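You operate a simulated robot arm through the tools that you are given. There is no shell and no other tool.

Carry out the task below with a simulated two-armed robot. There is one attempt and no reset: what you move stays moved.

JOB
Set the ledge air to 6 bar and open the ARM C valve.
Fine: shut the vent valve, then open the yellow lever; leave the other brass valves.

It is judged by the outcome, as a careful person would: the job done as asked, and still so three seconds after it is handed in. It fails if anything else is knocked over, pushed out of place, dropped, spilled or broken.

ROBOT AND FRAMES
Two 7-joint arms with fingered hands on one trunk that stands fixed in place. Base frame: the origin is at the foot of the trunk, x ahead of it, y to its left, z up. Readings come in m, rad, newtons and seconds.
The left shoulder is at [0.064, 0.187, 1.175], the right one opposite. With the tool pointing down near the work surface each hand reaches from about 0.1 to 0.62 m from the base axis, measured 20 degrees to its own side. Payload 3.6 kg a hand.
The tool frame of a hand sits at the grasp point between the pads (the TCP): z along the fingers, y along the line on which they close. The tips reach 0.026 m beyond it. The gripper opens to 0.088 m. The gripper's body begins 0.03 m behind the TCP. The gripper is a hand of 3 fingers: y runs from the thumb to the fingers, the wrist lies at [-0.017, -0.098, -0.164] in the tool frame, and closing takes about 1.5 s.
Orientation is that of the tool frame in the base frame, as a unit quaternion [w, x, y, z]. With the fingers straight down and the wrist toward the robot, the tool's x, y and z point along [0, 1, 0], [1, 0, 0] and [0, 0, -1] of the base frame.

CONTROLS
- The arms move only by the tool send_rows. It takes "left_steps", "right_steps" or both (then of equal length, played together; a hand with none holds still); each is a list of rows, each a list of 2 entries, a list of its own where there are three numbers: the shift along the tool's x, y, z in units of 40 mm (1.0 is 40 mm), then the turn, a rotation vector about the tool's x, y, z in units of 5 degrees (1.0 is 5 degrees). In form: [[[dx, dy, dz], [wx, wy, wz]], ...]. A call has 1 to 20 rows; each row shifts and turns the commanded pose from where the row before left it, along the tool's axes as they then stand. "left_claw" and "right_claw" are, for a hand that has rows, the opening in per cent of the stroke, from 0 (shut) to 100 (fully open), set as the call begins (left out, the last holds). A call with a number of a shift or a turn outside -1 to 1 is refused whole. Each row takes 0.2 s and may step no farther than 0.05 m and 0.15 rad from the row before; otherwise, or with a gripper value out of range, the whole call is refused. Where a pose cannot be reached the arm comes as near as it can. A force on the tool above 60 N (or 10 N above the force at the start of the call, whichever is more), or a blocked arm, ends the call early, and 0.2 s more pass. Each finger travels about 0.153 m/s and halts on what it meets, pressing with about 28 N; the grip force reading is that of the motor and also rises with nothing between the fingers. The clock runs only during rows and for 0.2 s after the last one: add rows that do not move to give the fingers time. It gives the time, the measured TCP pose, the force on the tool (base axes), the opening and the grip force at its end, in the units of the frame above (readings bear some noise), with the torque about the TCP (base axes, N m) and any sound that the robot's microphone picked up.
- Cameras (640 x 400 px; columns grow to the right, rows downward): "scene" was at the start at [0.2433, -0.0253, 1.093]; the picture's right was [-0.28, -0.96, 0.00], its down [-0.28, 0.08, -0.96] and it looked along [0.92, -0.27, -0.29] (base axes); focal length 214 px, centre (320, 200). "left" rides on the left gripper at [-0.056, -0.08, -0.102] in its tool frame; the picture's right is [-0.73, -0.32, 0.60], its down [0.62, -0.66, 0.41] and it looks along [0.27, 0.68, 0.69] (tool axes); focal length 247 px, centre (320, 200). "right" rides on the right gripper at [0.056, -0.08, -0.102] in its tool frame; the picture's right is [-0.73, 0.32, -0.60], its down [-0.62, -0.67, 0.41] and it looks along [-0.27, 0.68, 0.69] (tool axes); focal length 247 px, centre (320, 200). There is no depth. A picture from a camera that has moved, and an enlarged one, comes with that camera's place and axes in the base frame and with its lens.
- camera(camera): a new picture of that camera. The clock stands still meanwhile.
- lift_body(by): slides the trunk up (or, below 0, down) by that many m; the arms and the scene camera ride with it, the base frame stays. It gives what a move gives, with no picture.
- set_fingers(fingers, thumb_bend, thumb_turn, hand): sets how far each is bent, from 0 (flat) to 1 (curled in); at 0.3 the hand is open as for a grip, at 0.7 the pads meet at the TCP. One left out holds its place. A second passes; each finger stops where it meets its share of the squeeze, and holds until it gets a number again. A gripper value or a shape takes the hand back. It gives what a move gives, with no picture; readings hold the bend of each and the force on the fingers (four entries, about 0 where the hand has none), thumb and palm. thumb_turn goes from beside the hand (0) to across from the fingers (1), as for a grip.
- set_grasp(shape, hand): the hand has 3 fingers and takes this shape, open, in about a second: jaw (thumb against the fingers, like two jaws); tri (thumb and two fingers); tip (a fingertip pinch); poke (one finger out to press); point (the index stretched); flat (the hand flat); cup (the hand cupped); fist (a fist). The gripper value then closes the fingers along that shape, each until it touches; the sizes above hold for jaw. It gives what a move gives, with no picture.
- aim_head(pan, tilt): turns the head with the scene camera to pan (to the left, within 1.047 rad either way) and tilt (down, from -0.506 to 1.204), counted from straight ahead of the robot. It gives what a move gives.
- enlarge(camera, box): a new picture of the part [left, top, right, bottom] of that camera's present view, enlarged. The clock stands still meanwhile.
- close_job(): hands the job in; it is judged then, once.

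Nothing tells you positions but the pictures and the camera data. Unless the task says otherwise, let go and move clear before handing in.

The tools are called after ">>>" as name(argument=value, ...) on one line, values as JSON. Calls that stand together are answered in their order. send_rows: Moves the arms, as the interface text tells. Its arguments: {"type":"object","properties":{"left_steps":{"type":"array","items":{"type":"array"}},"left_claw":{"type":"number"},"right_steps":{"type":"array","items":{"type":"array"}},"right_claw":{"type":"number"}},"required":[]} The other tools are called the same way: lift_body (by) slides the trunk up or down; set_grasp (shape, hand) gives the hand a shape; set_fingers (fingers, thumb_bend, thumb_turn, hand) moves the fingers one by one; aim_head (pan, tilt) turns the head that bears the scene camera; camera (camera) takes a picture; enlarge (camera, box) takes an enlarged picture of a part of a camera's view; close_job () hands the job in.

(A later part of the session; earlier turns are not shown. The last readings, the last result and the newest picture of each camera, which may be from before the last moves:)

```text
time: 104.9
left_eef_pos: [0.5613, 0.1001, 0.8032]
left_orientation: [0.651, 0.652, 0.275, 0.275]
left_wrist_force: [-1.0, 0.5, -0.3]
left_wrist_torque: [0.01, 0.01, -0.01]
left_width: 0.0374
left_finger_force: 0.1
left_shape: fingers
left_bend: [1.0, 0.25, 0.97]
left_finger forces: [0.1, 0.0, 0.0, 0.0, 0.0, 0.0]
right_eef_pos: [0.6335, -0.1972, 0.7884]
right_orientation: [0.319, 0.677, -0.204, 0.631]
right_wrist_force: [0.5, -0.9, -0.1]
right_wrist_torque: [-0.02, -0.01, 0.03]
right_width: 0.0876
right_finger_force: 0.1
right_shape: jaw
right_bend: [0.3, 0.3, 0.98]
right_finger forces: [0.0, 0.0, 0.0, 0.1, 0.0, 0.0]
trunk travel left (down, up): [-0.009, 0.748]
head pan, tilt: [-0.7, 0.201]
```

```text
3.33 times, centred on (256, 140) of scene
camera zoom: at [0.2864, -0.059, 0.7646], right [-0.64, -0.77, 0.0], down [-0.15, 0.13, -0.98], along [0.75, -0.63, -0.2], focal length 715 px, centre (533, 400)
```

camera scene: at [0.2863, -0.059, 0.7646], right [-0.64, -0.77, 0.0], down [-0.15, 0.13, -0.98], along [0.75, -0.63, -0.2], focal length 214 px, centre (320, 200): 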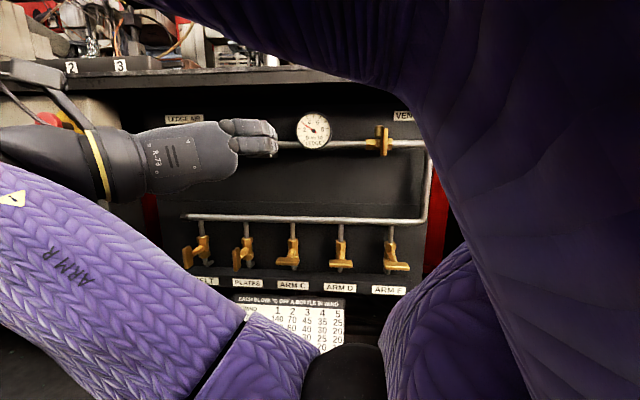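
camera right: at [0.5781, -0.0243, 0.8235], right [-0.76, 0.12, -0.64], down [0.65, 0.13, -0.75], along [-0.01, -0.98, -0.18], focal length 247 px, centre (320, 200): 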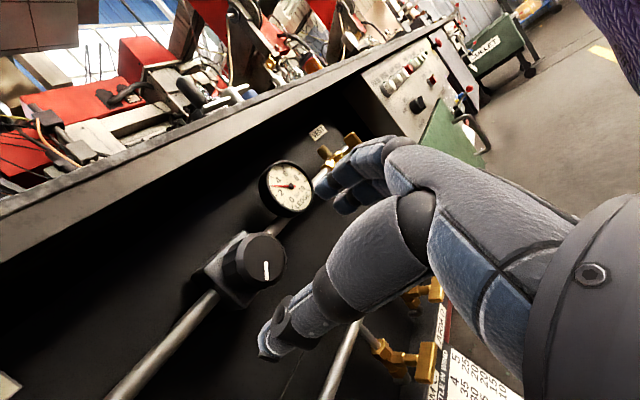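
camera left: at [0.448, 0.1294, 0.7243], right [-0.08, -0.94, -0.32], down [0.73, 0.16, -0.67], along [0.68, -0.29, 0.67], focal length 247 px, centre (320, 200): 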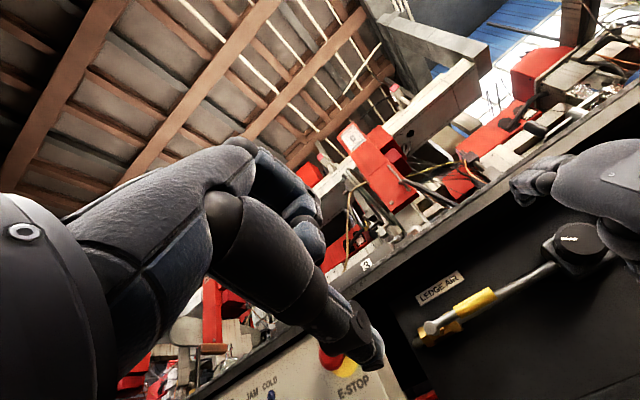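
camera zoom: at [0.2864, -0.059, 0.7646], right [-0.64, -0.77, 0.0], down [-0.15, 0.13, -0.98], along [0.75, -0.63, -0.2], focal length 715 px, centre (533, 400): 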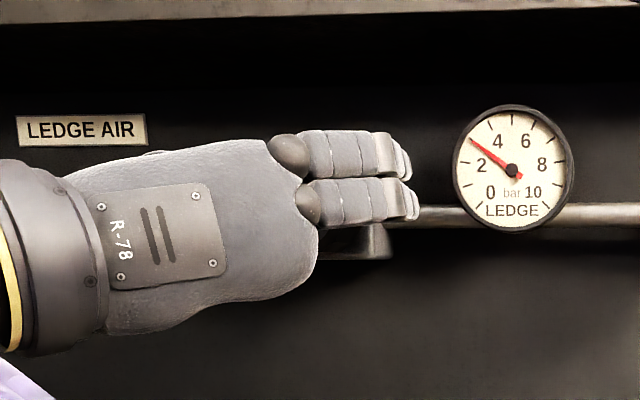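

>>> send_rows(right_steps=[[[0, 0, 0], [0, 0, 0]], [[0, 0, 0], [0, 0, 0]], [[0, 0, 0], [0, 0, 0]], [[0, 0, 0], [0, 0, 0]], [[0, 0, 0], [0, 0, 0]], [[0, 0, 0], [0, 0, 0]]], right_claw=10)

>>> send_rows(right_steps=[[[0, 0, 0], [0, 0, -0.8]], [[0, 0, 0], [0, 0, -0.8]], [[0, 0, 0], [0, 0, -0.8]], [[0, 0, 0], [0, 0, -0.8]], [[0, 0, 0], [0, 0, -0.8]], [[0, 0, 0], [0, 0, -0.8]], [[0, 0, 0], [0, 0, -0.8]], [[0, 0, 0], [0, 0, -0.8]], [[0, 0, 0], [0, 0, -0.8]], [[0, 0, 0], [0, 0, -0.8]], [[0, 0, 0], [0, 0, 0]]])

>>> enlarge(camera="scene", box=[160, 80, 352, 200])

>>> enlarge(camera="right", box=[220, 160, 380, 290])

```text
time: 106.3
left_eef_pos: [0.561, 0.0973, 0.8039]
left_orientation: [0.65, 0.652, 0.275, 0.276]
left_wrist_force: [0.3, 0.4, -0.6]
left_wrist_torque: [0.0, 0.03, 0.01]
left_width: 0.0375
left_finger_force: 0.0
left_shape: fingers
left_bend: [1.0, 0.25, 0.97]
left_finger forces: [0.0, 0.1, 0.0, 0.0, 0.0, 0.0]
right_eef_pos: [0.6318, -0.1983, 0.7862]
right_orientation: [0.319, 0.677, -0.205, 0.631]
right_wrist_force: [-12.9, -11.5, -4.7]
right_wrist_torque: [0.04, 0.11, -0.49]
right_width: 0.0324
right_finger_force: 27.8
right_shape: jaw
right_bend: [0.5, 0.72, 1.0]
right_finger forces: [2.7, 36.5, 0.1, 0.1, 22.2, 0.0]
trunk travel left (down, up): [-0.009, 0.748]
head pan, tilt: [-0.7, 0.201]
```

```text
time: 108.7
left_eef_pos: [0.5607, 0.098, 0.8025]
left_orientation: [0.651, 0.652, 0.275, 0.275]
left_wrist_force: [-0.3, -0.2, 0.2]
left_wrist_torque: [0.02, -0.02, 0.0]
left_width: 0.0376
left_finger_force: 0.0
left_shape: fingers
left_bend: [1.0, 0.25, 0.97]
left_finger forces: [0.0, 0.1, 0.0, 0.0, 0.1, 0.1]
right_eef_pos: [0.6347, -0.1982, 0.7884]
right_orientation: [0.515, 0.707, 0.038, 0.484]
right_wrist_force: [-15.3, -3.9, -8.5]
right_wrist_torque: [0.18, 0.15, -0.27]
right_width: 0.0331
right_finger_force: 28.0
right_shape: jaw
right_bend: [0.5, 0.72, 1.0]
right_finger forces: [0.4, 33.0, 0.1, 0.2, 29.3, 0.2]
trunk travel left (down, up): [-0.009, 0.748]
head pan, tilt: [-0.7, 0.201]
```

```text
3.33 times, centred on (256, 140) of scene
camera zoom: at [0.286, -0.0594, 0.7647], right [-0.64, -0.77, 0.0], down [-0.15, 0.13, -0.98], along [0.75, -0.63, -0.2], focal length 715 px, centre (533, 400)
```

zoom: 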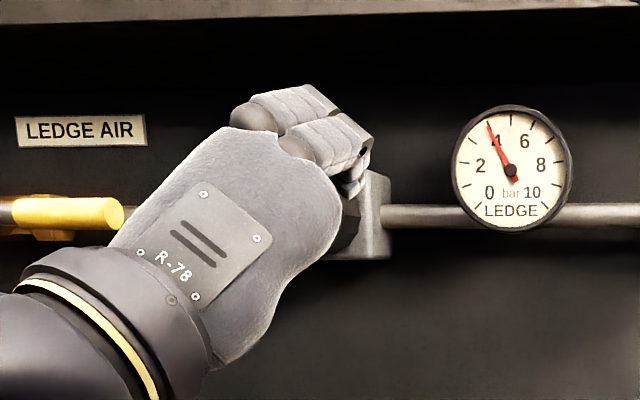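

```text
3.08 times, centred on (300, 225) of right
camera zoom: at [0.6251, -0.0598, 0.7635], right [-0.96, -0.14, -0.23], down [0.26, -0.32, -0.91], along [0.06, -0.94, 0.34], focal length 760 px, centre (382, 123)
```

zoom: 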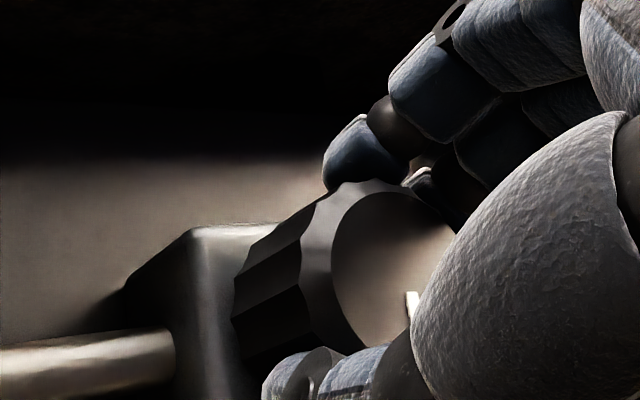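

The gauge has risen to about 4 bar after 40°, so roughly 40° per bar. Turning another 60°, then fine-tuning.

>>> send_rows(right_steps=[[[0, 0, 0], [0, 0, -0.8]], [[0, 0, 0], [0, 0, -0.8]], [[0, 0, 0], [0, 0, -0.8]], [[0, 0, 0], [0, 0, -0.8]], [[0, 0, 0], [0, 0, -0.8]], [[0, 0, 0], [0, 0, -0.8]], [[0, 0, 0], [0, 0, -0.8]], [[0, 0, 0], [0, 0, -0.8]], [[0, 0, 0], [0, 0, -0.8]], [[0, 0, 0], [0, 0, -0.8]], [[0, 0, 0], [0, 0, -0.8]], [[0, 0, 0], [0, 0, -0.8]], [[0, 0, 0], [0, 0, -0.8]], [[0, 0, 0], [0, 0, -0.8]], [[0, 0, 0], [0, 0, -0.8]], [[0, 0, 0], [0, 0, 0]]])

>>> enlarge(camera="scene", box=[284, 100, 348, 160])

>>> enlarge(camera="right", box=[220, 160, 380, 290])

```text
time: 112.1
left_eef_pos: [0.5614, 0.0988, 0.8044]
left_orientation: [0.651, 0.652, 0.274, 0.275]
left_wrist_force: [-0.4, -0.5, 0.8]
left_wrist_torque: [-0.02, 0.05, -0.01]
left_width: 0.0377
left_finger_force: 0.1
left_shape: fingers
left_bend: [1.0, 0.25, 0.97]
left_finger forces: [0.0, 0.0, 0.0, 0.0, 0.0, 0.1]
right_eef_pos: [0.6349, -0.1982, 0.7891]
right_orientation: [0.688, 0.591, 0.388, 0.161]
right_wrist_force: [-14.0, -0.4, -7.8]
right_wrist_torque: [0.41, 0.38, -0.31]
right_width: 0.0324
right_finger_force: 27.9
right_shape: jaw
right_bend: [0.55, 0.71, 0.99]
right_finger forces: [2.3, 23.1, 0.0, 0.0, 33.3, 0.0]
trunk travel left (down, up): [-0.009, 0.748]
head pan, tilt: [-0.7, 0.201]
```

```text
6.67 times, centred on (316, 130) of scene
camera zoom: at [0.286, -0.0592, 0.7647], right [-0.64, -0.77, 0.0], down [-0.15, 0.13, -0.98], along [0.75, -0.63, -0.2], focal length 1430 px, centre (347, 667)
```

zoom: 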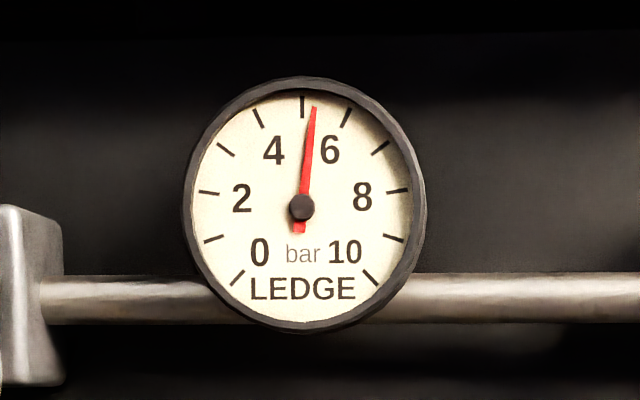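

```text
3.08 times, centred on (300, 225) of right
camera zoom: at [0.5781, -0.1092, 0.6948], right [-0.83, -0.01, 0.55], down [-0.26, -0.87, -0.41], along [0.48, -0.49, 0.73], focal length 760 px, centre (382, 123)
```

zoom: 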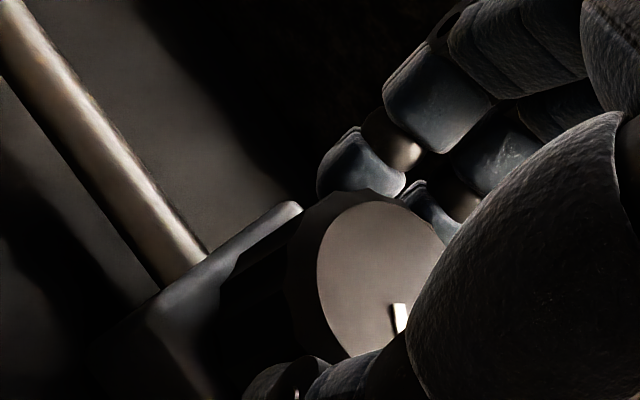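

Now about 5.3 bar. Side loads show my grip axis is ~4 mm up and left of the knob's; I'll shift to relieve that and turn about 22° more.

>>> send_rows(right_steps=[[[-0.057, -0.1, 0], [0, 0, 0]], [[0, 0, 0], [0, 0, -0.8]], [[0, 0, 0], [0, 0, -0.8]], [[0, 0, 0], [0, 0, -0.8]], [[0, 0, 0], [0, 0, -0.8]], [[0, 0, 0], [0, 0, -0.8]], [[0, 0, 0], [0, 0, -0.4]], [[0, 0, 0], [0, 0, 0]], [[0, 0, 0], [0, 0, 0]]])

>>> enlarge(camera="scene", box=[284, 100, 348, 160])

```text
time: 114.1
left_eef_pos: [0.5611, 0.1006, 0.8035]
left_orientation: [0.652, 0.651, 0.274, 0.276]
left_wrist_force: [-0.3, 0.4, 1.2]
left_wrist_torque: [-0.01, -0.04, 0.0]
left_width: 0.0373
left_finger_force: 0.0
left_shape: fingers
left_bend: [1.0, 0.25, 0.97]
left_finger forces: [0.0, 0.1, 0.0, 0.1, 0.0, 0.0]
right_eef_pos: [0.631, -0.1992, 0.7854]
right_orientation: [0.706, 0.506, 0.494, 0.027]
right_wrist_force: [4.5, 6.9, 5.4]
right_wrist_torque: [0.08, 0.02, 0.04]
right_width: 0.0325
right_finger_force: 27.9
right_shape: jaw
right_bend: [0.52, 0.72, 0.98]
right_finger forces: [13.5, 22.3, 0.1, 0.0, 24.9, 0.1]
trunk travel left (down, up): [-0.009, 0.748]
head pan, tilt: [-0.7, 0.201]
```

```text
6.67 times, centred on (316, 130) of scene
camera zoom: at [0.2863, -0.0586, 0.7646], right [-0.64, -0.77, 0.0], down [-0.15, 0.13, -0.98], along [0.75, -0.63, -0.2], focal length 1430 px, centre (347, 667)
```

zoom: 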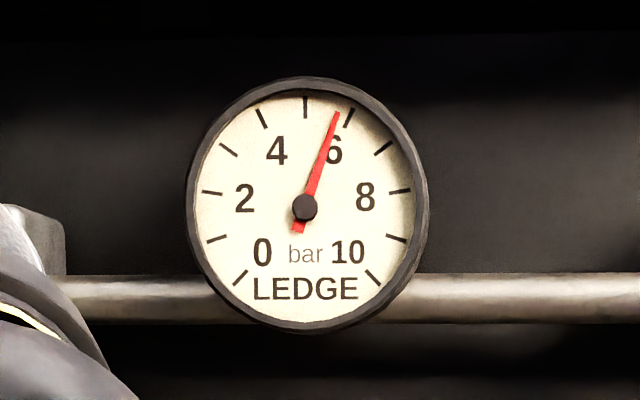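

About 5.7 bar. A further 10°.

>>> send_rows(right_steps=[[[0, 0, 0], [0, 0, -0.8]], [[0, 0, 0], [0, 0, -0.8]], [[0, 0, 0], [0, 0, -0.6]], [[0, 0, 0], [0, 0, 0]], [[0, 0, 0], [0, 0, 0]]])

>>> enlarge(camera="scene", box=[284, 100, 348, 160])

```text
time: 115.3
left_eef_pos: [0.5617, 0.0992, 0.8034]
left_orientation: [0.652, 0.652, 0.274, 0.275]
left_wrist_force: [-0.4, 0.7, -0.7]
left_wrist_torque: [0.01, 0.01, -0.01]
left_width: 0.0377
left_finger_force: 0.1
left_shape: fingers
left_bend: [1.0, 0.25, 0.97]
left_finger forces: [0.0, 0.0, 0.0, 0.0, 0.1, 0.1]
right_eef_pos: [0.6324, -0.1997, 0.7851]
right_orientation: [0.706, 0.456, 0.54, -0.041]
right_wrist_force: [1.5, 8.2, 1.8]
right_wrist_torque: [0.12, 0.05, -0.03]
right_width: 0.0328
right_finger_force: 27.9
right_shape: jaw
right_bend: [0.52, 0.72, 0.98]
right_finger forces: [12.8, 21.6, 0.0, 0.0, 26.7, 0.0]
trunk travel left (down, up): [-0.009, 0.748]
head pan, tilt: [-0.7, 0.201]
```

```text
6.67 times, centred on (316, 130) of scene
camera zoom: at [0.2862, -0.0585, 0.7647], right [-0.64, -0.77, 0.0], down [-0.15, 0.13, -0.98], along [0.75, -0.63, -0.2], focal length 1430 px, centre (347, 667)
```

zoom: 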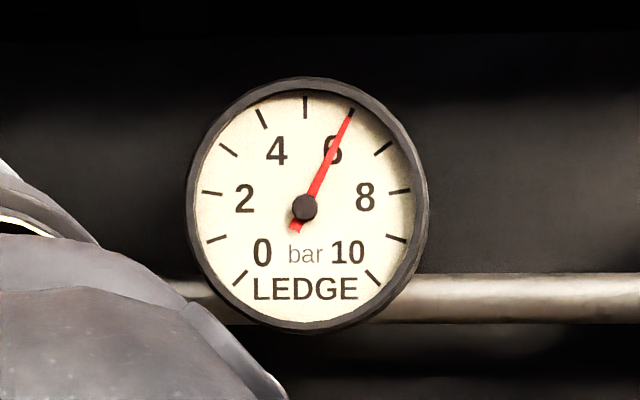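

The needle sits on 6. I'll release the knob and check that it stays.

>>> send_rows(right_steps=[[[0, 0, 0], [0, 0, 0]], [[0, 0, 0], [0, 0, 0]], [[0, 0, 0], [0, 0, 0]], [[0, 0, 0], [0, 0, 0]], [[0, 0, 0], [0, 0, 0]]], right_claw=100)

>>> enlarge(camera="scene", box=[284, 100, 348, 160])

```text
time: 116.5
left_eef_pos: [0.5606, 0.0989, 0.8041]
left_orientation: [0.651, 0.652, 0.275, 0.275]
left_wrist_force: [-0.2, 0.3, -0.6]
left_wrist_torque: [0.01, 0.0, -0.02]
left_width: 0.0376
left_finger_force: 0.1
left_shape: fingers
left_bend: [1.0, 0.25, 0.97]
left_finger forces: [0.0, 0.0, 0.0, 0.0, 0.1, 0.1]
right_eef_pos: [0.6319, -0.2002, 0.7844]
right_orientation: [0.706, 0.457, 0.539, -0.041]
right_wrist_force: [-0.2, 0.0, 0.3]
right_wrist_torque: [-0.02, 0.02, 0.0]
right_width: 0.0877
right_finger_force: 0.1
right_shape: jaw
right_bend: [0.3, 0.3, 0.98]
right_finger forces: [0.0, 0.0, 0.0, 0.0, 0.1, 0.0]
trunk travel left (down, up): [-0.009, 0.748]
head pan, tilt: [-0.7, 0.201]
```

```text
6.67 times, centred on (316, 130) of scene
camera zoom: at [0.2863, -0.0591, 0.7646], right [-0.64, -0.77, 0.0], down [-0.15, 0.13, -0.98], along [0.75, -0.63, -0.2], focal length 1430 px, centre (347, 667)
```

zoom: 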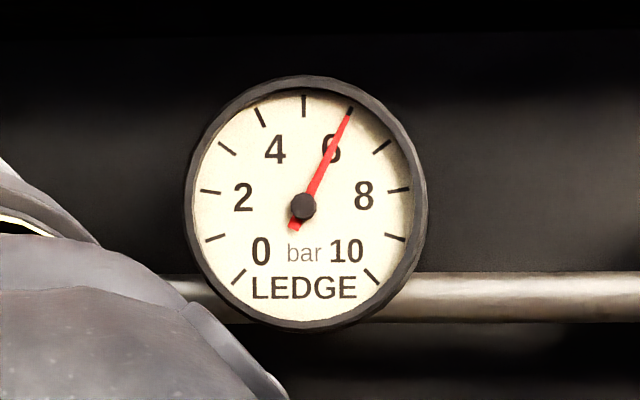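

Still on 6 after release. Now the ARM C valve (bar near (0.604, -0.249, 0.575), horizontal = shut). First I'll back the right hand off the knob and unroll it to y-up.

>>> send_rows(right_steps=[[[0, 0, -0.6], [0, 0, 0]], [[0, 0, -0.6], [0, 0, 0]], [[0, 0, -0.5], [0, 0, 0]], [[0, 0, 0], [0, 0, 0]]])

```text
time: 117.5
left_eef_pos: [0.5599, 0.0991, 0.8046]
left_orientation: [0.651, 0.651, 0.276, 0.276]
left_wrist_force: [-0.6, -0.1, -0.1]
left_wrist_torque: [-0.02, -0.03, 0.0]
left_width: 0.0374
left_finger_force: 0.0
left_shape: fingers
left_bend: [1.0, 0.25, 0.97]
left_finger forces: [0.0, 0.0, 0.1, 0.0, 0.0, 0.1]
right_eef_pos: [0.5814, -0.1541, 0.7853]
right_orientation: [0.706, 0.457, 0.539, -0.04]
right_wrist_force: [-0.1, -0.6, 0.0]
right_wrist_torque: [0.01, 0.0, -0.04]
right_width: 0.0877
right_finger_force: 0.1
right_shape: jaw
right_bend: [0.3, 0.3, 0.98]
right_finger forces: [0.0, 0.0, 0.1, 0.1, 0.0, 0.0]
trunk travel left (down, up): [-0.009, 0.748]
head pan, tilt: [-0.7, 0.201]
```

>>> send_rows(right_steps=[[[0, 0, -0.2], [0, 0, 0.964]], [[0, 0, -0.2], [0, 0, 0.964]], [[0, 0, 0], [0, 0, 0.964]], [[0, 0, 0], [0, 0, 0.964]], [[0, 0, 0], [0, 0, 0.964]], [[0, 0, 0], [0, 0, 0.964]], [[0, 0, 0], [0, 0, 0.964]], [[0, 0, 0], [0, 0, 0.964]], [[0, 0, 0], [0, 0, 0.964]], [[0, 0, 0], [0, 0, 0.964]], [[0, 0, 0], [0, 0, 0.964]], [[0, 0, 0], [0, 0, 0]]], right_claw=60)

>>> enlarge(camera="scene", box=[160, 80, 352, 200])

```text
time: 120.1
left_eef_pos: [0.5609, 0.0983, 0.8036]
left_orientation: [0.651, 0.652, 0.276, 0.275]
left_wrist_force: [-0.2, -0.4, -0.2]
left_wrist_torque: [0.01, -0.01, 0.03]
left_width: 0.0373
left_finger_force: 0.0
left_shape: fingers
left_bend: [1.0, 0.25, 0.97]
left_finger forces: [0.0, 0.1, 0.1, 0.0, 0.1, 0.0]
right_eef_pos: [0.5705, -0.143, 0.7847]
right_orientation: [0.649, 0.65, 0.279, 0.28]
right_wrist_force: [0.9, 0.1, -0.6]
right_wrist_torque: [0.01, 0.01, 0.02]
right_width: 0.0532
right_finger_force: 0.1
right_shape: jaw
right_bend: [0.39, 0.62, 1.0]
right_finger forces: [0.0, 0.0, 0.0, 0.0, 0.0, 0.0]
trunk travel left (down, up): [-0.009, 0.748]
head pan, tilt: [-0.7, 0.201]
```

```text
3.33 times, centred on (256, 140) of scene
camera zoom: at [0.2863, -0.059, 0.7646], right [-0.64, -0.77, 0.0], down [-0.15, 0.13, -0.98], along [0.75, -0.63, -0.2], focal length 715 px, centre (533, 400)
```

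zoom: 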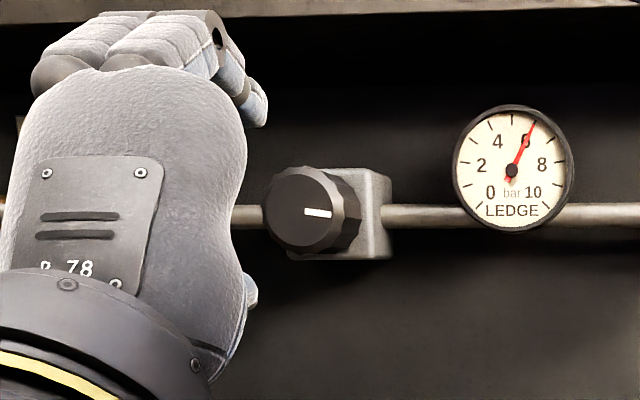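

The hand is level again and the gauge holds at 6. Moving down to a stand-off in front of ARM C.

>>> send_rows(right_steps=[[[-0.22, -0.874, 0.03], [0, 0, 0]], [[-0.22, -0.874, 0.03], [0, 0, 0]], [[-0.22, -0.874, 0.03], [0, 0, 0]], [[-0.22, -0.874, 0.03], [0, 0, 0]], [[-0.22, -0.874, 0.03], [0, 0, 0]], [[-0.22, -0.874, 0.03], [0, 0, 0]], [[0, 0, 0], [0, 0, 0]]])

>>> camera(camera="right")

>>> camera(camera="scene")

```text
time: 121.7
left_eef_pos: [0.5605, 0.0995, 0.8042]
left_orientation: [0.652, 0.652, 0.274, 0.274]
left_wrist_force: [0.3, 0.3, 0.6]
left_wrist_torque: [-0.04, 0.02, 0.0]
left_width: 0.0375
left_finger_force: 0.1
left_shape: fingers
left_bend: [1.0, 0.25, 0.97]
left_finger forces: [0.0, 0.0, 0.0, 0.0, 0.0, 0.0]
right_eef_pos: [0.5421, -0.1857, 0.5725]
right_orientation: [0.65, 0.65, 0.279, 0.279]
right_wrist_force: [0.5, -0.5, -0.7]
right_wrist_torque: [-0.03, 0.01, -0.01]
right_width: 0.0533
right_finger_force: 0.0
right_shape: jaw
right_bend: [0.39, 0.62, 1.0]
right_finger forces: [0.0, 0.0, 0.0, 0.1, 0.1, 0.0]
trunk travel left (down, up): [-0.009, 0.748]
head pan, tilt: [-0.7, 0.201]
```

```text
taken
camera right: at [0.5061, -0.0754, 0.4929], right [-0.94, -0.12, 0.32], down [-0.13, -0.74, -0.67], along [0.31, -0.67, 0.68], focal length 247 px, centre (320, 200)
```

right: 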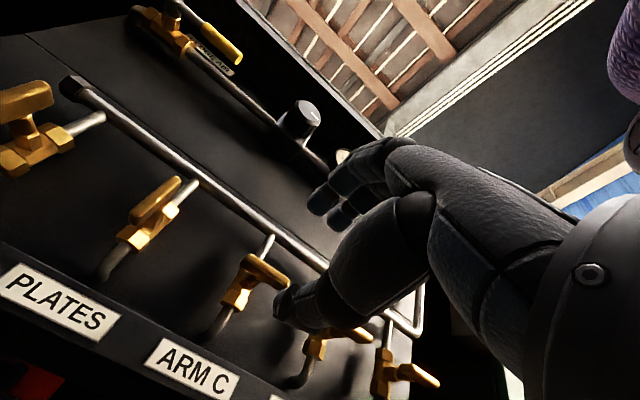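

```text
taken
camera scene: at [0.2863, -0.0591, 0.7646], right [-0.64, -0.77, 0.0], down [-0.15, 0.13, -0.98], along [0.75, -0.63, -0.2], focal length 214 px, centre (320, 200)
```

scene: 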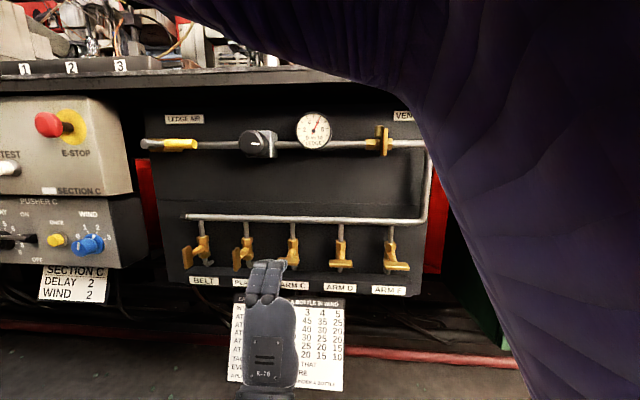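

ARM C's bar is straight ahead of the hand. Zooming to get its exact centre.

>>> enlarge(camera="right", box=[200, 220, 328, 300])

>>> enlarge(camera="scene", box=[220, 220, 348, 300])

```text
5.00 times, centred on (264, 260) of right
camera zoom: at [0.5061, -0.0754, 0.4929], right [-0.94, -0.12, 0.32], down [-0.13, -0.74, -0.67], along [0.31, -0.67, 0.68], focal length 1235 px, centre (600, -100)
```

zoom: 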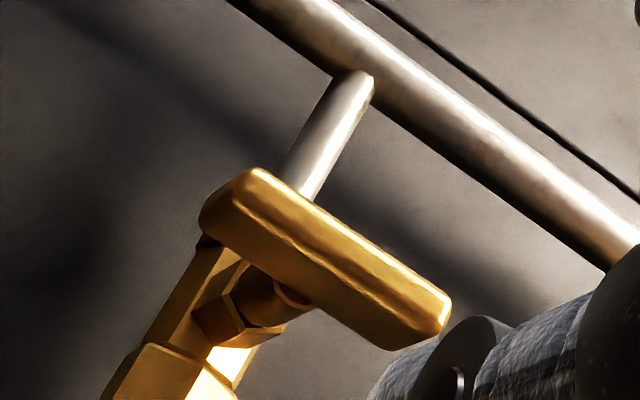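

```text
5.00 times, centred on (284, 260) of scene
camera zoom: at [0.2863, -0.0591, 0.7646], right [-0.64, -0.77, 0.0], down [-0.15, 0.13, -0.98], along [0.75, -0.63, -0.2], focal length 1072 px, centre (500, -100)
```

zoom: 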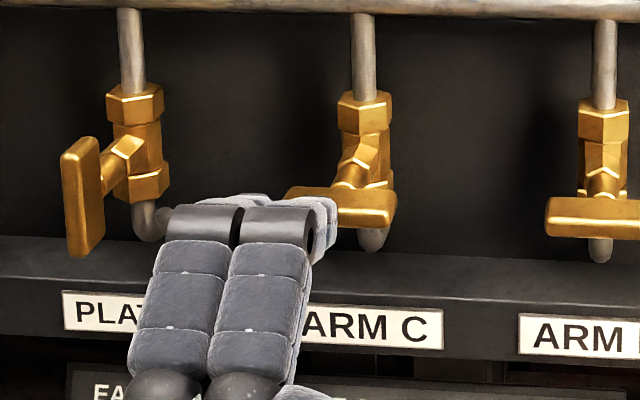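

The bar centre is about 92 mm ahead, 3 mm right and 3 mm up. As with the vent, the pads bear best with the bar 18 mm past the grasp point, so I'll advance 74 mm.

>>> send_rows(right_steps=[[[-0.08, 0.06, 0.5], [0, 0, 0]], [[0, 0, 0.5], [0, 0, 0]], [[0, 0, 0.45], [0, 0, 0]], [[0, 0, 0.4], [0, 0, 0]], [[0, 0, 0], [0, 0, 0]]])

>>> enlarge(camera="right", box=[220, 160, 380, 290])

>>> enlarge(camera="scene", box=[220, 220, 348, 300])

```text
time: 122.9
left_eef_pos: [0.561, 0.0991, 0.8041]
left_orientation: [0.651, 0.652, 0.276, 0.275]
left_wrist_force: [0.4, 0.0, 0.0]
left_wrist_torque: [-0.03, -0.01, 0.0]
left_width: 0.0376
left_finger_force: 0.1
left_shape: fingers
left_bend: [1.0, 0.25, 0.97]
left_finger forces: [0.1, 0.1, 0.0, 0.1, 0.1, 0.0]
right_eef_pos: [0.5921, -0.2408, 0.5767]
right_orientation: [0.65, 0.65, 0.278, 0.278]
right_wrist_force: [1.2, 0.6, -0.4]
right_wrist_torque: [-0.01, 0.0, -0.03]
right_width: 0.0533
right_finger_force: 0.1
right_shape: jaw
right_bend: [0.39, 0.62, 1.0]
right_finger forces: [0.1, 0.0, 0.0, 0.1, 0.1, 0.0]
trunk travel left (down, up): [-0.009, 0.748]
head pan, tilt: [-0.7, 0.201]
```

```text
3.08 times, centred on (300, 225) of right
camera zoom: at [0.5567, -0.1298, 0.4972], right [-0.94, -0.12, 0.32], down [-0.13, -0.74, -0.66], along [0.31, -0.67, 0.68], focal length 760 px, centre (382, 123)
```

zoom: 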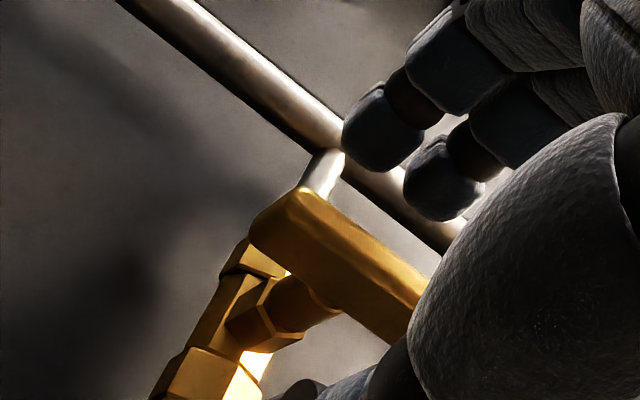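

```text
5.00 times, centred on (284, 260) of scene
camera zoom: at [0.2863, -0.0591, 0.7646], right [-0.64, -0.77, 0.0], down [-0.15, 0.13, -0.98], along [0.75, -0.63, -0.2], focal length 1072 px, centre (500, -100)
```

zoom: 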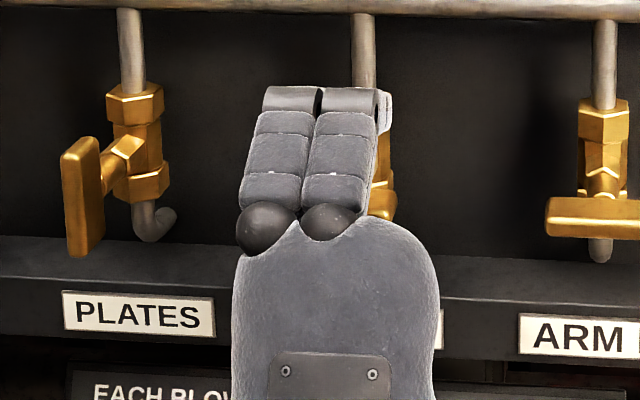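

The view matches the successful vent grip to within a couple of mm. A small trim, then closing fully on ARM C's bar.

>>> send_rows(right_steps=[[[0, 0.03, -0.05], [0, 0, 0]], [[0, 0, 0], [0, 0, 0]], [[0, 0, 0], [0, 0, 0]], [[0, 0, 0], [0, 0, 0]], [[0, 0, 0], [0, 0, 0]], [[0, 0, 0], [0, 0, 0]], [[0, 0, 0], [0, 0, 0]], [[0, 0, 0], [0, 0, 0]]], right_claw=0)

>>> enlarge(camera="right", box=[220, 160, 380, 290])

```text
time: 124.7
left_eef_pos: [0.5609, 0.0993, 0.8031]
left_orientation: [0.651, 0.652, 0.275, 0.275]
left_wrist_force: [-0.2, 0.1, 0.4]
left_wrist_torque: [-0.03, -0.03, -0.01]
left_width: 0.0376
left_finger_force: 0.1
left_shape: fingers
left_bend: [1.0, 0.25, 0.97]
left_finger forces: [0.0, 0.0, 0.0, 0.1, 0.0, 0.0]
right_eef_pos: [0.5903, -0.2398, 0.5781]
right_orientation: [0.65, 0.651, 0.278, 0.278]
right_wrist_force: [5.7, -6.2, -2.0]
right_wrist_torque: [0.02, 0.02, 0.0]
right_width: 0.0024
right_finger_force: 28.2
right_shape: jaw
right_bend: [0.7, 0.72, 1.0]
right_finger forces: [11.3, 11.4, 0.0, 0.1, 25.1, 0.1]
trunk travel left (down, up): [-0.009, 0.748]
head pan, tilt: [-0.7, 0.201]
```

```text
3.08 times, centred on (300, 225) of right
camera zoom: at [0.5556, -0.1276, 0.4984], right [-0.94, -0.12, 0.32], down [-0.13, -0.73, -0.67], along [0.31, -0.67, 0.67], focal length 760 px, centre (382, 123)
```

zoom: 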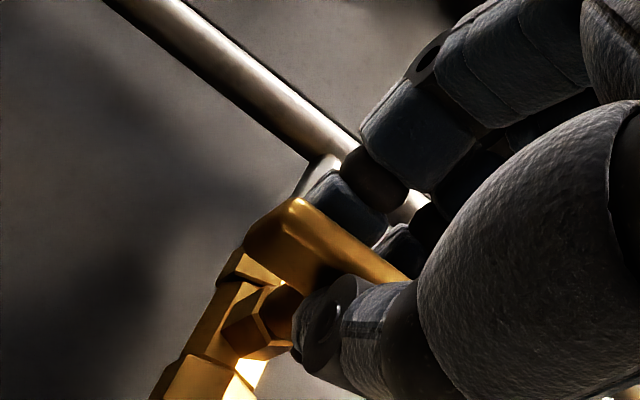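

Gripped evenly. Trial turn of 10° counter-clockwise (the opening direction I expect from the vent's and lever's behaviour).

>>> send_rows(right_steps=[[[0, 0, 0], [0, 0, -0.5]], [[0, 0, 0], [0, 0, -0.5]], [[0, 0, 0], [0, 0, -0.5]], [[0, 0, 0], [0, 0, -0.5]], [[0, 0, 0], [0, 0, 0]]])

>>> enlarge(camera="right", box=[220, 160, 380, 290])

>>> enlarge(camera="scene", box=[220, 220, 348, 300])

```text
time: 125.9
left_eef_pos: [0.5621, 0.0984, 0.8033]
left_orientation: [0.651, 0.652, 0.276, 0.276]
left_wrist_force: [-0.1, 0.7, 0.6]
left_wrist_torque: [0.02, 0.01, 0.0]
left_width: 0.0376
left_finger_force: 0.1
left_shape: fingers
left_bend: [1.0, 0.25, 0.97]
left_finger forces: [0.0, 0.1, 0.0, 0.0, 0.1, 0.0]
right_eef_pos: [0.59, -0.2387, 0.5787]
right_orientation: [0.671, 0.624, 0.335, 0.221]
right_wrist_force: [11.8, -10.9, -4.1]
right_wrist_torque: [0.03, 0.0, 0.0]
right_width: 0.0019
right_finger_force: 28.7
right_shape: jaw
right_bend: [0.7, 0.72, 1.0]
right_finger forces: [11.8, 9.3, 0.1, 0.0, 24.3, 0.0]
trunk travel left (down, up): [-0.009, 0.748]
head pan, tilt: [-0.7, 0.201]
```

```text
3.08 times, centred on (300, 225) of right
camera zoom: at [0.5452, -0.1376, 0.4903], right [-0.89, -0.07, 0.44], down [-0.21, -0.81, -0.55], along [0.4, -0.58, 0.71], focal length 760 px, centre (382, 123)
```

zoom: 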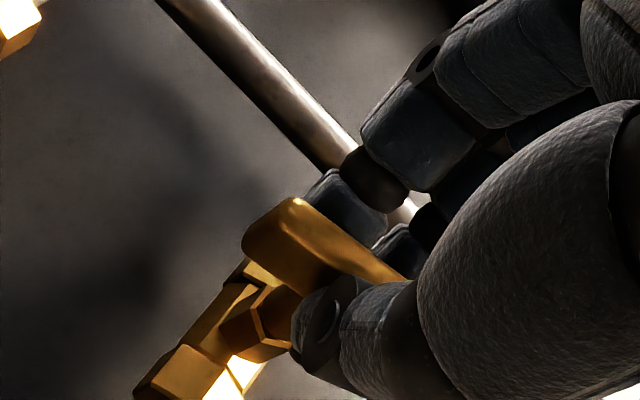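

```text
5.00 times, centred on (284, 260) of scene
camera zoom: at [0.287, -0.0597, 0.7642], right [-0.64, -0.77, 0.0], down [-0.15, 0.13, -0.98], along [0.75, -0.63, -0.2], focal length 1072 px, centre (500, -100)
```

zoom: 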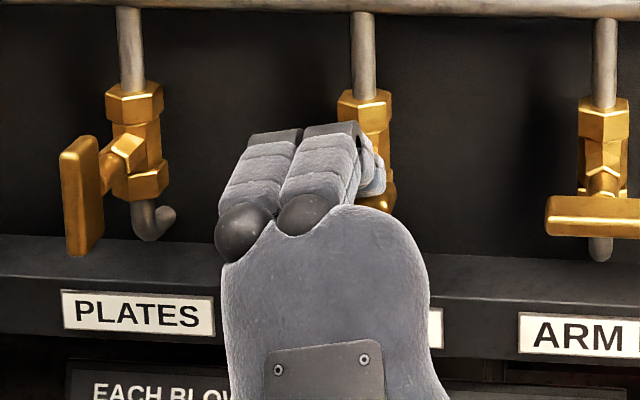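

The bar follows counter-clockwise with negligible torque. I'll ease in 2 mm to relieve the axial load and continue.

>>> send_rows(right_steps=[[[0, 0, 0.05], [0, 0, 0]], [[0, 0, 0], [0, 0, -0.8]], [[0, 0, 0], [0, 0, -0.8]], [[0, 0, 0], [0, 0, -0.8]], [[0, 0, 0], [0, 0, -0.8]], [[0, 0, 0], [0, 0, -0.8]], [[0, 0, 0], [0, 0, -0.8]], [[0, 0, 0], [0, 0, -0.8]], [[0, 0, 0], [0, 0, -0.8]], [[0, 0, 0], [0, 0, 0]]])

>>> enlarge(camera="right", box=[220, 160, 380, 290])

>>> enlarge(camera="scene", box=[220, 220, 348, 300])

```text
time: 128.1
left_eef_pos: [0.5615, 0.0986, 0.8036]
left_orientation: [0.651, 0.652, 0.276, 0.275]
left_wrist_force: [-0.5, 0.0, 0.4]
left_wrist_torque: [0.01, -0.02, 0.02]
left_width: 0.0376
left_finger_force: 0.1
left_shape: fingers
left_bend: [1.0, 0.25, 0.97]
left_finger forces: [0.1, 0.0, 0.0, 0.1, 0.1, 0.1]
right_eef_pos: [0.5912, -0.2391, 0.5779]
right_orientation: [0.707, 0.506, 0.494, 0.027]
right_wrist_force: [4.8, 9.4, -0.9]
right_wrist_torque: [0.06, -0.04, 0.2]
right_width: 0.002
right_finger_force: 28.8
right_shape: jaw
right_bend: [0.7, 0.73, 1.0]
right_finger forces: [19.7, 11.7, 0.0, 0.0, 24.8, 0.0]
trunk travel left (down, up): [-0.009, 0.748]
head pan, tilt: [-0.7, 0.201]
```

```text
3.08 times, centred on (300, 225) of right
camera zoom: at [0.5094, -0.1768, 0.4817], right [-0.66, 0.17, 0.73], down [-0.33, -0.94, -0.08], along [0.67, -0.29, 0.68], focal length 760 px, centre (382, 123)
```

zoom: 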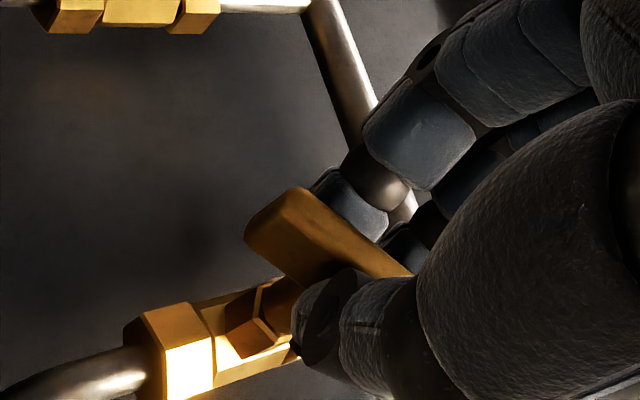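

```text
5.00 times, centred on (284, 260) of scene
camera zoom: at [0.2866, -0.0586, 0.7645], right [-0.64, -0.77, 0.0], down [-0.15, 0.13, -0.98], along [0.75, -0.63, -0.2], focal length 1072 px, centre (500, -100)
```

zoom: 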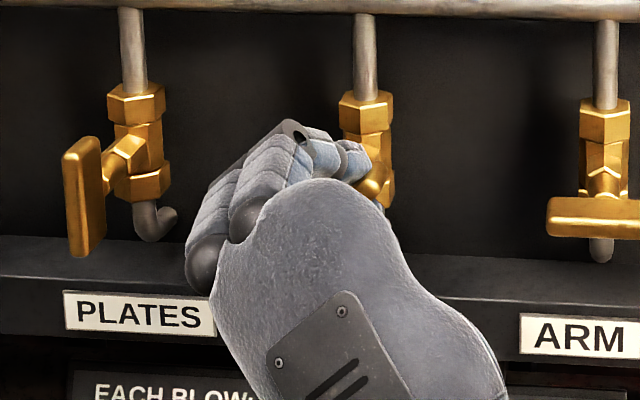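

>>> send_rows(right_steps=[[[0.04, 0.035, 0], [0, 0, 0]], [[0, 0, 0], [0, 0, -0.8]], [[0, 0, 0], [0, 0, -0.8]], [[0, 0, 0], [0, 0, -0.8]], [[0, 0, 0], [0, 0, -0.8]], [[0, 0, 0], [0, 0, -0.8]], [[0, 0, 0], [0, 0, -0.8]], [[0, 0, 0], [0, 0, -0.8]], [[0, 0, 0], [0, 0, -0.8]], [[0, 0, 0], [0, 0, 0]]])

>>> enlarge(camera="right", box=[220, 160, 380, 290])

>>> enlarge(camera="scene", box=[220, 220, 348, 300])

```text
time: 130.3
left_eef_pos: [0.5616, 0.099, 0.8044]
left_orientation: [0.651, 0.651, 0.275, 0.275]
left_wrist_force: [-0.9, -0.8, -0.9]
left_wrist_torque: [-0.01, 0.01, -0.01]
left_width: 0.0376
left_finger_force: 0.0
left_shape: fingers
left_bend: [1.0, 0.25, 0.97]
left_finger forces: [0.1, 0.0, 0.0, 0.0, 0.1, 0.0]
right_eef_pos: [0.5935, -0.2365, 0.5773]
right_orientation: [0.686, 0.35, 0.615, -0.171]
right_wrist_force: [1.8, 5.9, -1.1]
right_wrist_torque: [0.05, 0.01, 0.12]
right_width: 0.0025
right_finger_force: 27.7
right_shape: jaw
right_bend: [0.7, 0.73, 1.0]
right_finger forces: [18.6, 12.7, 0.0, 0.0, 26.5, 0.0]
trunk travel left (down, up): [-0.009, 0.748]
head pan, tilt: [-0.7, 0.201]
```

```text
3.08 times, centred on (300, 225) of right
camera zoom: at [0.4769, -0.2114, 0.5025], right [-0.36, 0.49, 0.79], down [-0.26, -0.87, 0.42], along [0.9, -0.06, 0.44], focal length 760 px, centre (382, 123)
```

zoom: 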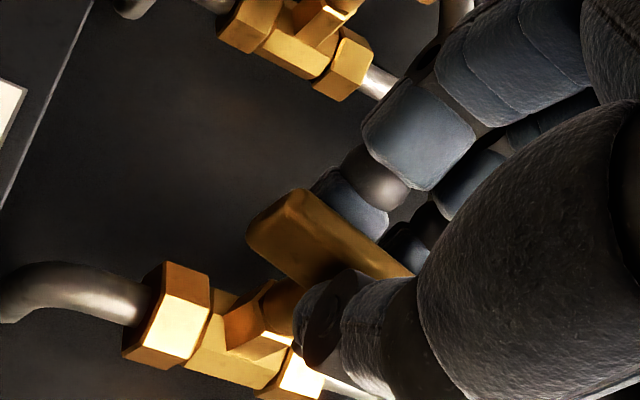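

```text
5.00 times, centred on (284, 260) of scene
camera zoom: at [0.2865, -0.0588, 0.7645], right [-0.64, -0.77, 0.0], down [-0.15, 0.13, -0.98], along [0.75, -0.63, -0.2], focal length 1072 px, centre (500, -100)
```

zoom: 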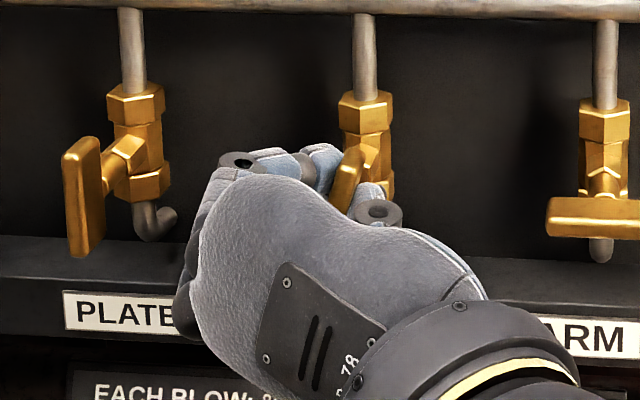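

About 74° round. Continuing the last 16–18°, watching for the stop.

>>> send_rows(right_steps=[[[0, 0, 0], [0, 0, -0.8]], [[0, 0, 0], [0, 0, -0.8]], [[0, 0, 0], [0, 0, -0.8]], [[0, 0, 0], [0, 0, -0.8]], [[0, 0, 0], [0, 0, 0]]])

>>> enlarge(camera="right", box=[220, 160, 380, 290])

>>> enlarge(camera="scene", box=[220, 220, 348, 300])

```text
time: 131.5
left_eef_pos: [0.5615, 0.1, 0.8017]
left_orientation: [0.651, 0.652, 0.276, 0.274]
left_wrist_force: [0.3, 0.5, 0.1]
left_wrist_torque: [-0.01, -0.01, -0.01]
left_width: 0.0375
left_finger_force: 0.1
left_shape: fingers
left_bend: [1.0, 0.25, 0.97]
left_finger forces: [0.0, 0.0, 0.0, 0.1, 0.0, 0.0]
right_eef_pos: [0.5931, -0.238, 0.5779]
right_orientation: [0.656, 0.262, 0.657, -0.262]
right_wrist_force: [7.4, 7.9, -3.9]
right_wrist_torque: [0.13, 0.04, 0.26]
right_width: 0.0025
right_finger_force: 27.9
right_shape: jaw
right_bend: [0.7, 0.73, 1.0]
right_finger forces: [21.1, 12.7, 0.0, 0.0, 23.2, 0.0]
trunk travel left (down, up): [-0.009, 0.748]
head pan, tilt: [-0.7, 0.201]
```

```text
3.08 times, centred on (300, 225) of right
camera zoom: at [0.4637, -0.2248, 0.5223], right [-0.21, 0.64, 0.73], down [-0.16, -0.77, 0.62], along [0.96, 0.02, 0.27], focal length 760 px, centre (382, 123)
```

zoom: 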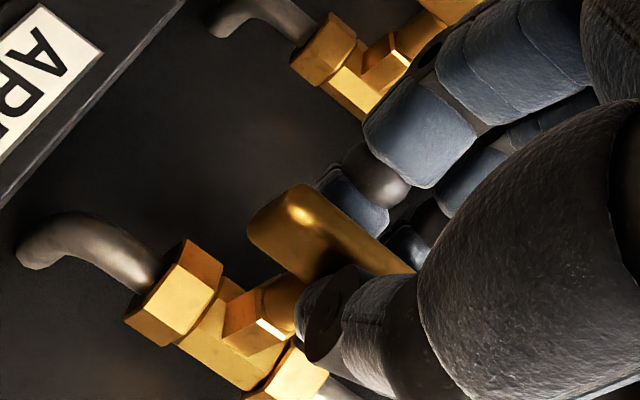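

```text
5.00 times, centred on (284, 260) of scene
camera zoom: at [0.2869, -0.0588, 0.7643], right [-0.64, -0.77, 0.0], down [-0.15, 0.13, -0.98], along [0.75, -0.63, -0.2], focal length 1072 px, centre (500, -100)
```

zoom: 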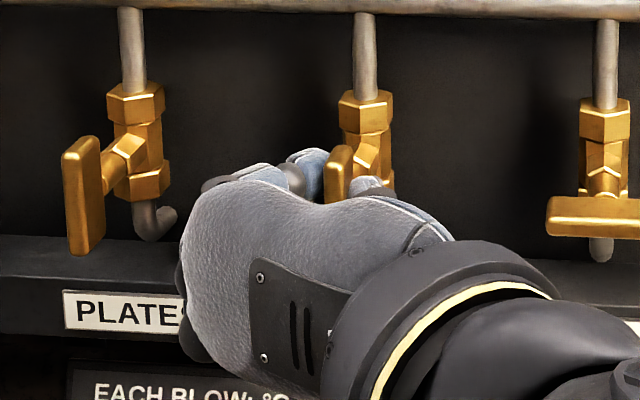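

The bar now looks as upright as PLATES' bar. A last 4° nudge to be sure it's at its stop.

>>> send_rows(right_steps=[[[0, 0, 0], [0, 0, -0.5]], [[0, 0, 0], [0, 0, -0.4]], [[0, 0, 0], [0, 0, 0]], [[0, 0, 0], [0, 0, 0]]])

>>> enlarge(camera="scene", box=[220, 220, 348, 300])

>>> enlarge(camera="scene", box=[160, 80, 352, 200])

```text
time: 132.5
left_eef_pos: [0.5624, 0.0995, 0.8038]
left_orientation: [0.651, 0.651, 0.276, 0.275]
left_wrist_force: [-1.3, 1.1, 0.1]
left_wrist_torque: [0.0, 0.0, 0.01]
left_width: 0.0375
left_finger_force: 0.0
left_shape: fingers
left_bend: [1.0, 0.25, 0.97]
left_finger forces: [0.1, 0.0, 0.1, 0.0, 0.0, 0.0]
right_eef_pos: [0.5936, -0.2385, 0.5772]
right_orientation: [0.646, 0.236, 0.666, -0.287]
right_wrist_force: [3.4, 11.1, -3.0]
right_wrist_torque: [0.28, -0.11, 0.24]
right_width: 0.0025
right_finger_force: 28.0
right_shape: jaw
right_bend: [0.7, 0.73, 1.0]
right_finger forces: [29.9, 4.6, 0.0, 0.0, 24.5, 0.0]
trunk travel left (down, up): [-0.009, 0.748]
head pan, tilt: [-0.7, 0.201]
```

```text
5.00 times, centred on (284, 260) of scene
camera zoom: at [0.2866, -0.0587, 0.7645], right [-0.64, -0.77, 0.0], down [-0.15, 0.13, -0.98], along [0.75, -0.63, -0.2], focal length 1072 px, centre (500, -100)
```

zoom: 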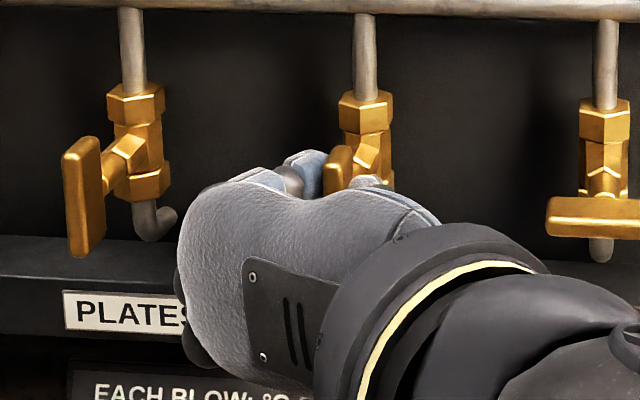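

```text
3.33 times, centred on (256, 140) of scene
camera zoom: at [0.2866, -0.0587, 0.7645], right [-0.64, -0.77, 0.0], down [-0.15, 0.13, -0.98], along [0.75, -0.63, -0.2], focal length 715 px, centre (533, 400)
```

zoom: 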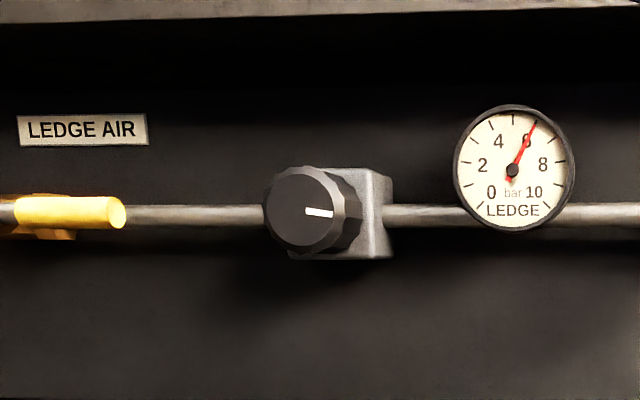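

The finger loads shift and the torque rises: ARM C is against its open stop, and the gauge still reads 6. Releasing and easing straight back.

>>> send_rows(right_steps=[[[0, 0, 0], [0, 0, 0.6]], [[0, 0, 0], [0, 0, 0]], [[0, 0, 0], [0, 0, 0]], [[0, 0, 0], [0, 0, 0]], [[0, 0, 0], [0, 0, 0]], [[0, 0, -0.3], [0, 0, 0]], [[0, 0, -0.3], [0, 0, 0]], [[0, 0, -0.3], [0, 0, 0]], [[0, 0, 0], [0, 0, 0]]], right_claw=80)

>>> enlarge(camera="scene", box=[220, 220, 348, 300])

>>> camera(camera="right")

```text
time: 134.5
left_eef_pos: [0.5615, 0.0977, 0.8033]
left_orientation: [0.651, 0.652, 0.275, 0.274]
left_wrist_force: [0.3, -1.1, 0.0]
left_wrist_torque: [0.03, 0.02, -0.03]
left_width: 0.0376
left_finger_force: 0.1
left_shape: fingers
left_bend: [1.0, 0.25, 0.97]
left_finger forces: [0.0, 0.1, 0.0, 0.1, 0.1, 0.0]
right_eef_pos: [0.5664, -0.2128, 0.5788]
right_orientation: [0.653, 0.255, 0.66, -0.271]
right_wrist_force: [0.7, 0.6, 0.3]
right_wrist_torque: [-0.03, 0.01, -0.01]
right_width: 0.0701
right_finger_force: 0.1
right_shape: jaw
right_bend: [0.33, 0.47, 0.99]
right_finger forces: [0.0, 0.0, 0.1, 0.0, 0.0, 0.0]
trunk travel left (down, up): [-0.009, 0.748]
head pan, tilt: [-0.7, 0.201]
```

```text
5.00 times, centred on (284, 260) of scene
camera zoom: at [0.2863, -0.059, 0.7646], right [-0.64, -0.77, 0.0], down [-0.15, 0.13, -0.98], along [0.75, -0.63, -0.2], focal length 1072 px, centre (500, -100)
```

zoom: 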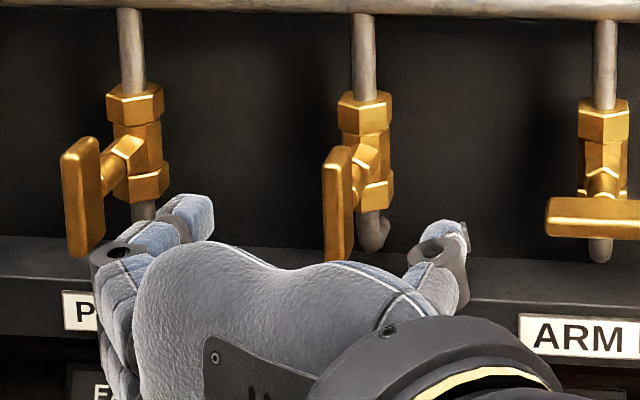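

```text
taken
camera right: at [0.4364, -0.2013, 0.525], right [-0.2, 0.66, 0.73], down [-0.15, -0.75, 0.64], along [0.97, 0.02, 0.25], focal length 247 px, centre (320, 200)
```

right: 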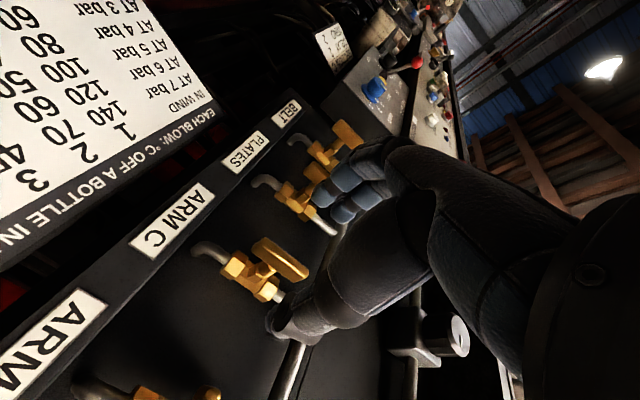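

ARM C now stands upright like the open valves beside it. Backing further away in a straight line.

>>> send_rows(right_steps=[[[0, 0, -0.4], [0, 0, 0]], [[0, 0, -0.4], [0, 0, 0]], [[0, 0, 0], [0, 0, 0]]])

>>> camera(camera="scene")

```text
time: 135.3
left_eef_pos: [0.5608, 0.0995, 0.8033]
left_orientation: [0.651, 0.652, 0.275, 0.275]
left_wrist_force: [-0.1, -0.3, 0.1]
left_wrist_torque: [0.0, 0.0, 0.01]
left_width: 0.0377
left_finger_force: 0.0
left_shape: fingers
left_bend: [1.0, 0.25, 0.97]
left_finger forces: [0.1, 0.0, 0.1, 0.1, 0.0, 0.0]
right_eef_pos: [0.543, -0.191, 0.5782]
right_orientation: [0.653, 0.254, 0.66, -0.271]
right_wrist_force: [0.7, 1.1, 0.5]
right_wrist_torque: [0.01, -0.02, 0.0]
right_width: 0.0703
right_finger_force: 0.1
right_shape: jaw
right_bend: [0.33, 0.47, 0.99]
right_finger forces: [0.0, 0.0, 0.0, 0.0, 0.0, 0.1]
trunk travel left (down, up): [-0.009, 0.748]
head pan, tilt: [-0.7, 0.201]
```

```text
taken
camera scene: at [0.2863, -0.059, 0.7646], right [-0.64, -0.77, 0.0], down [-0.15, 0.13, -0.98], along [0.75, -0.63, -0.2], focal length 214 px, centre (320, 200)
```

scene: 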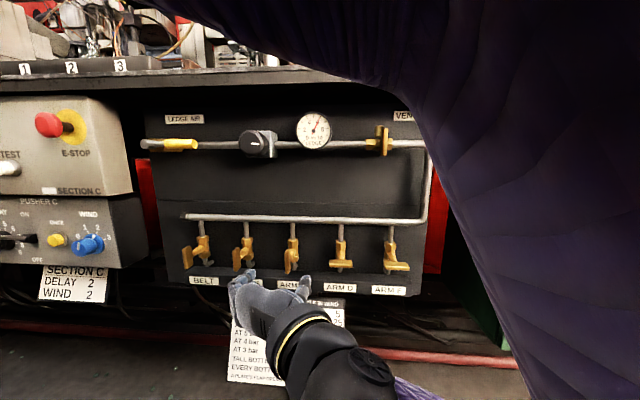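

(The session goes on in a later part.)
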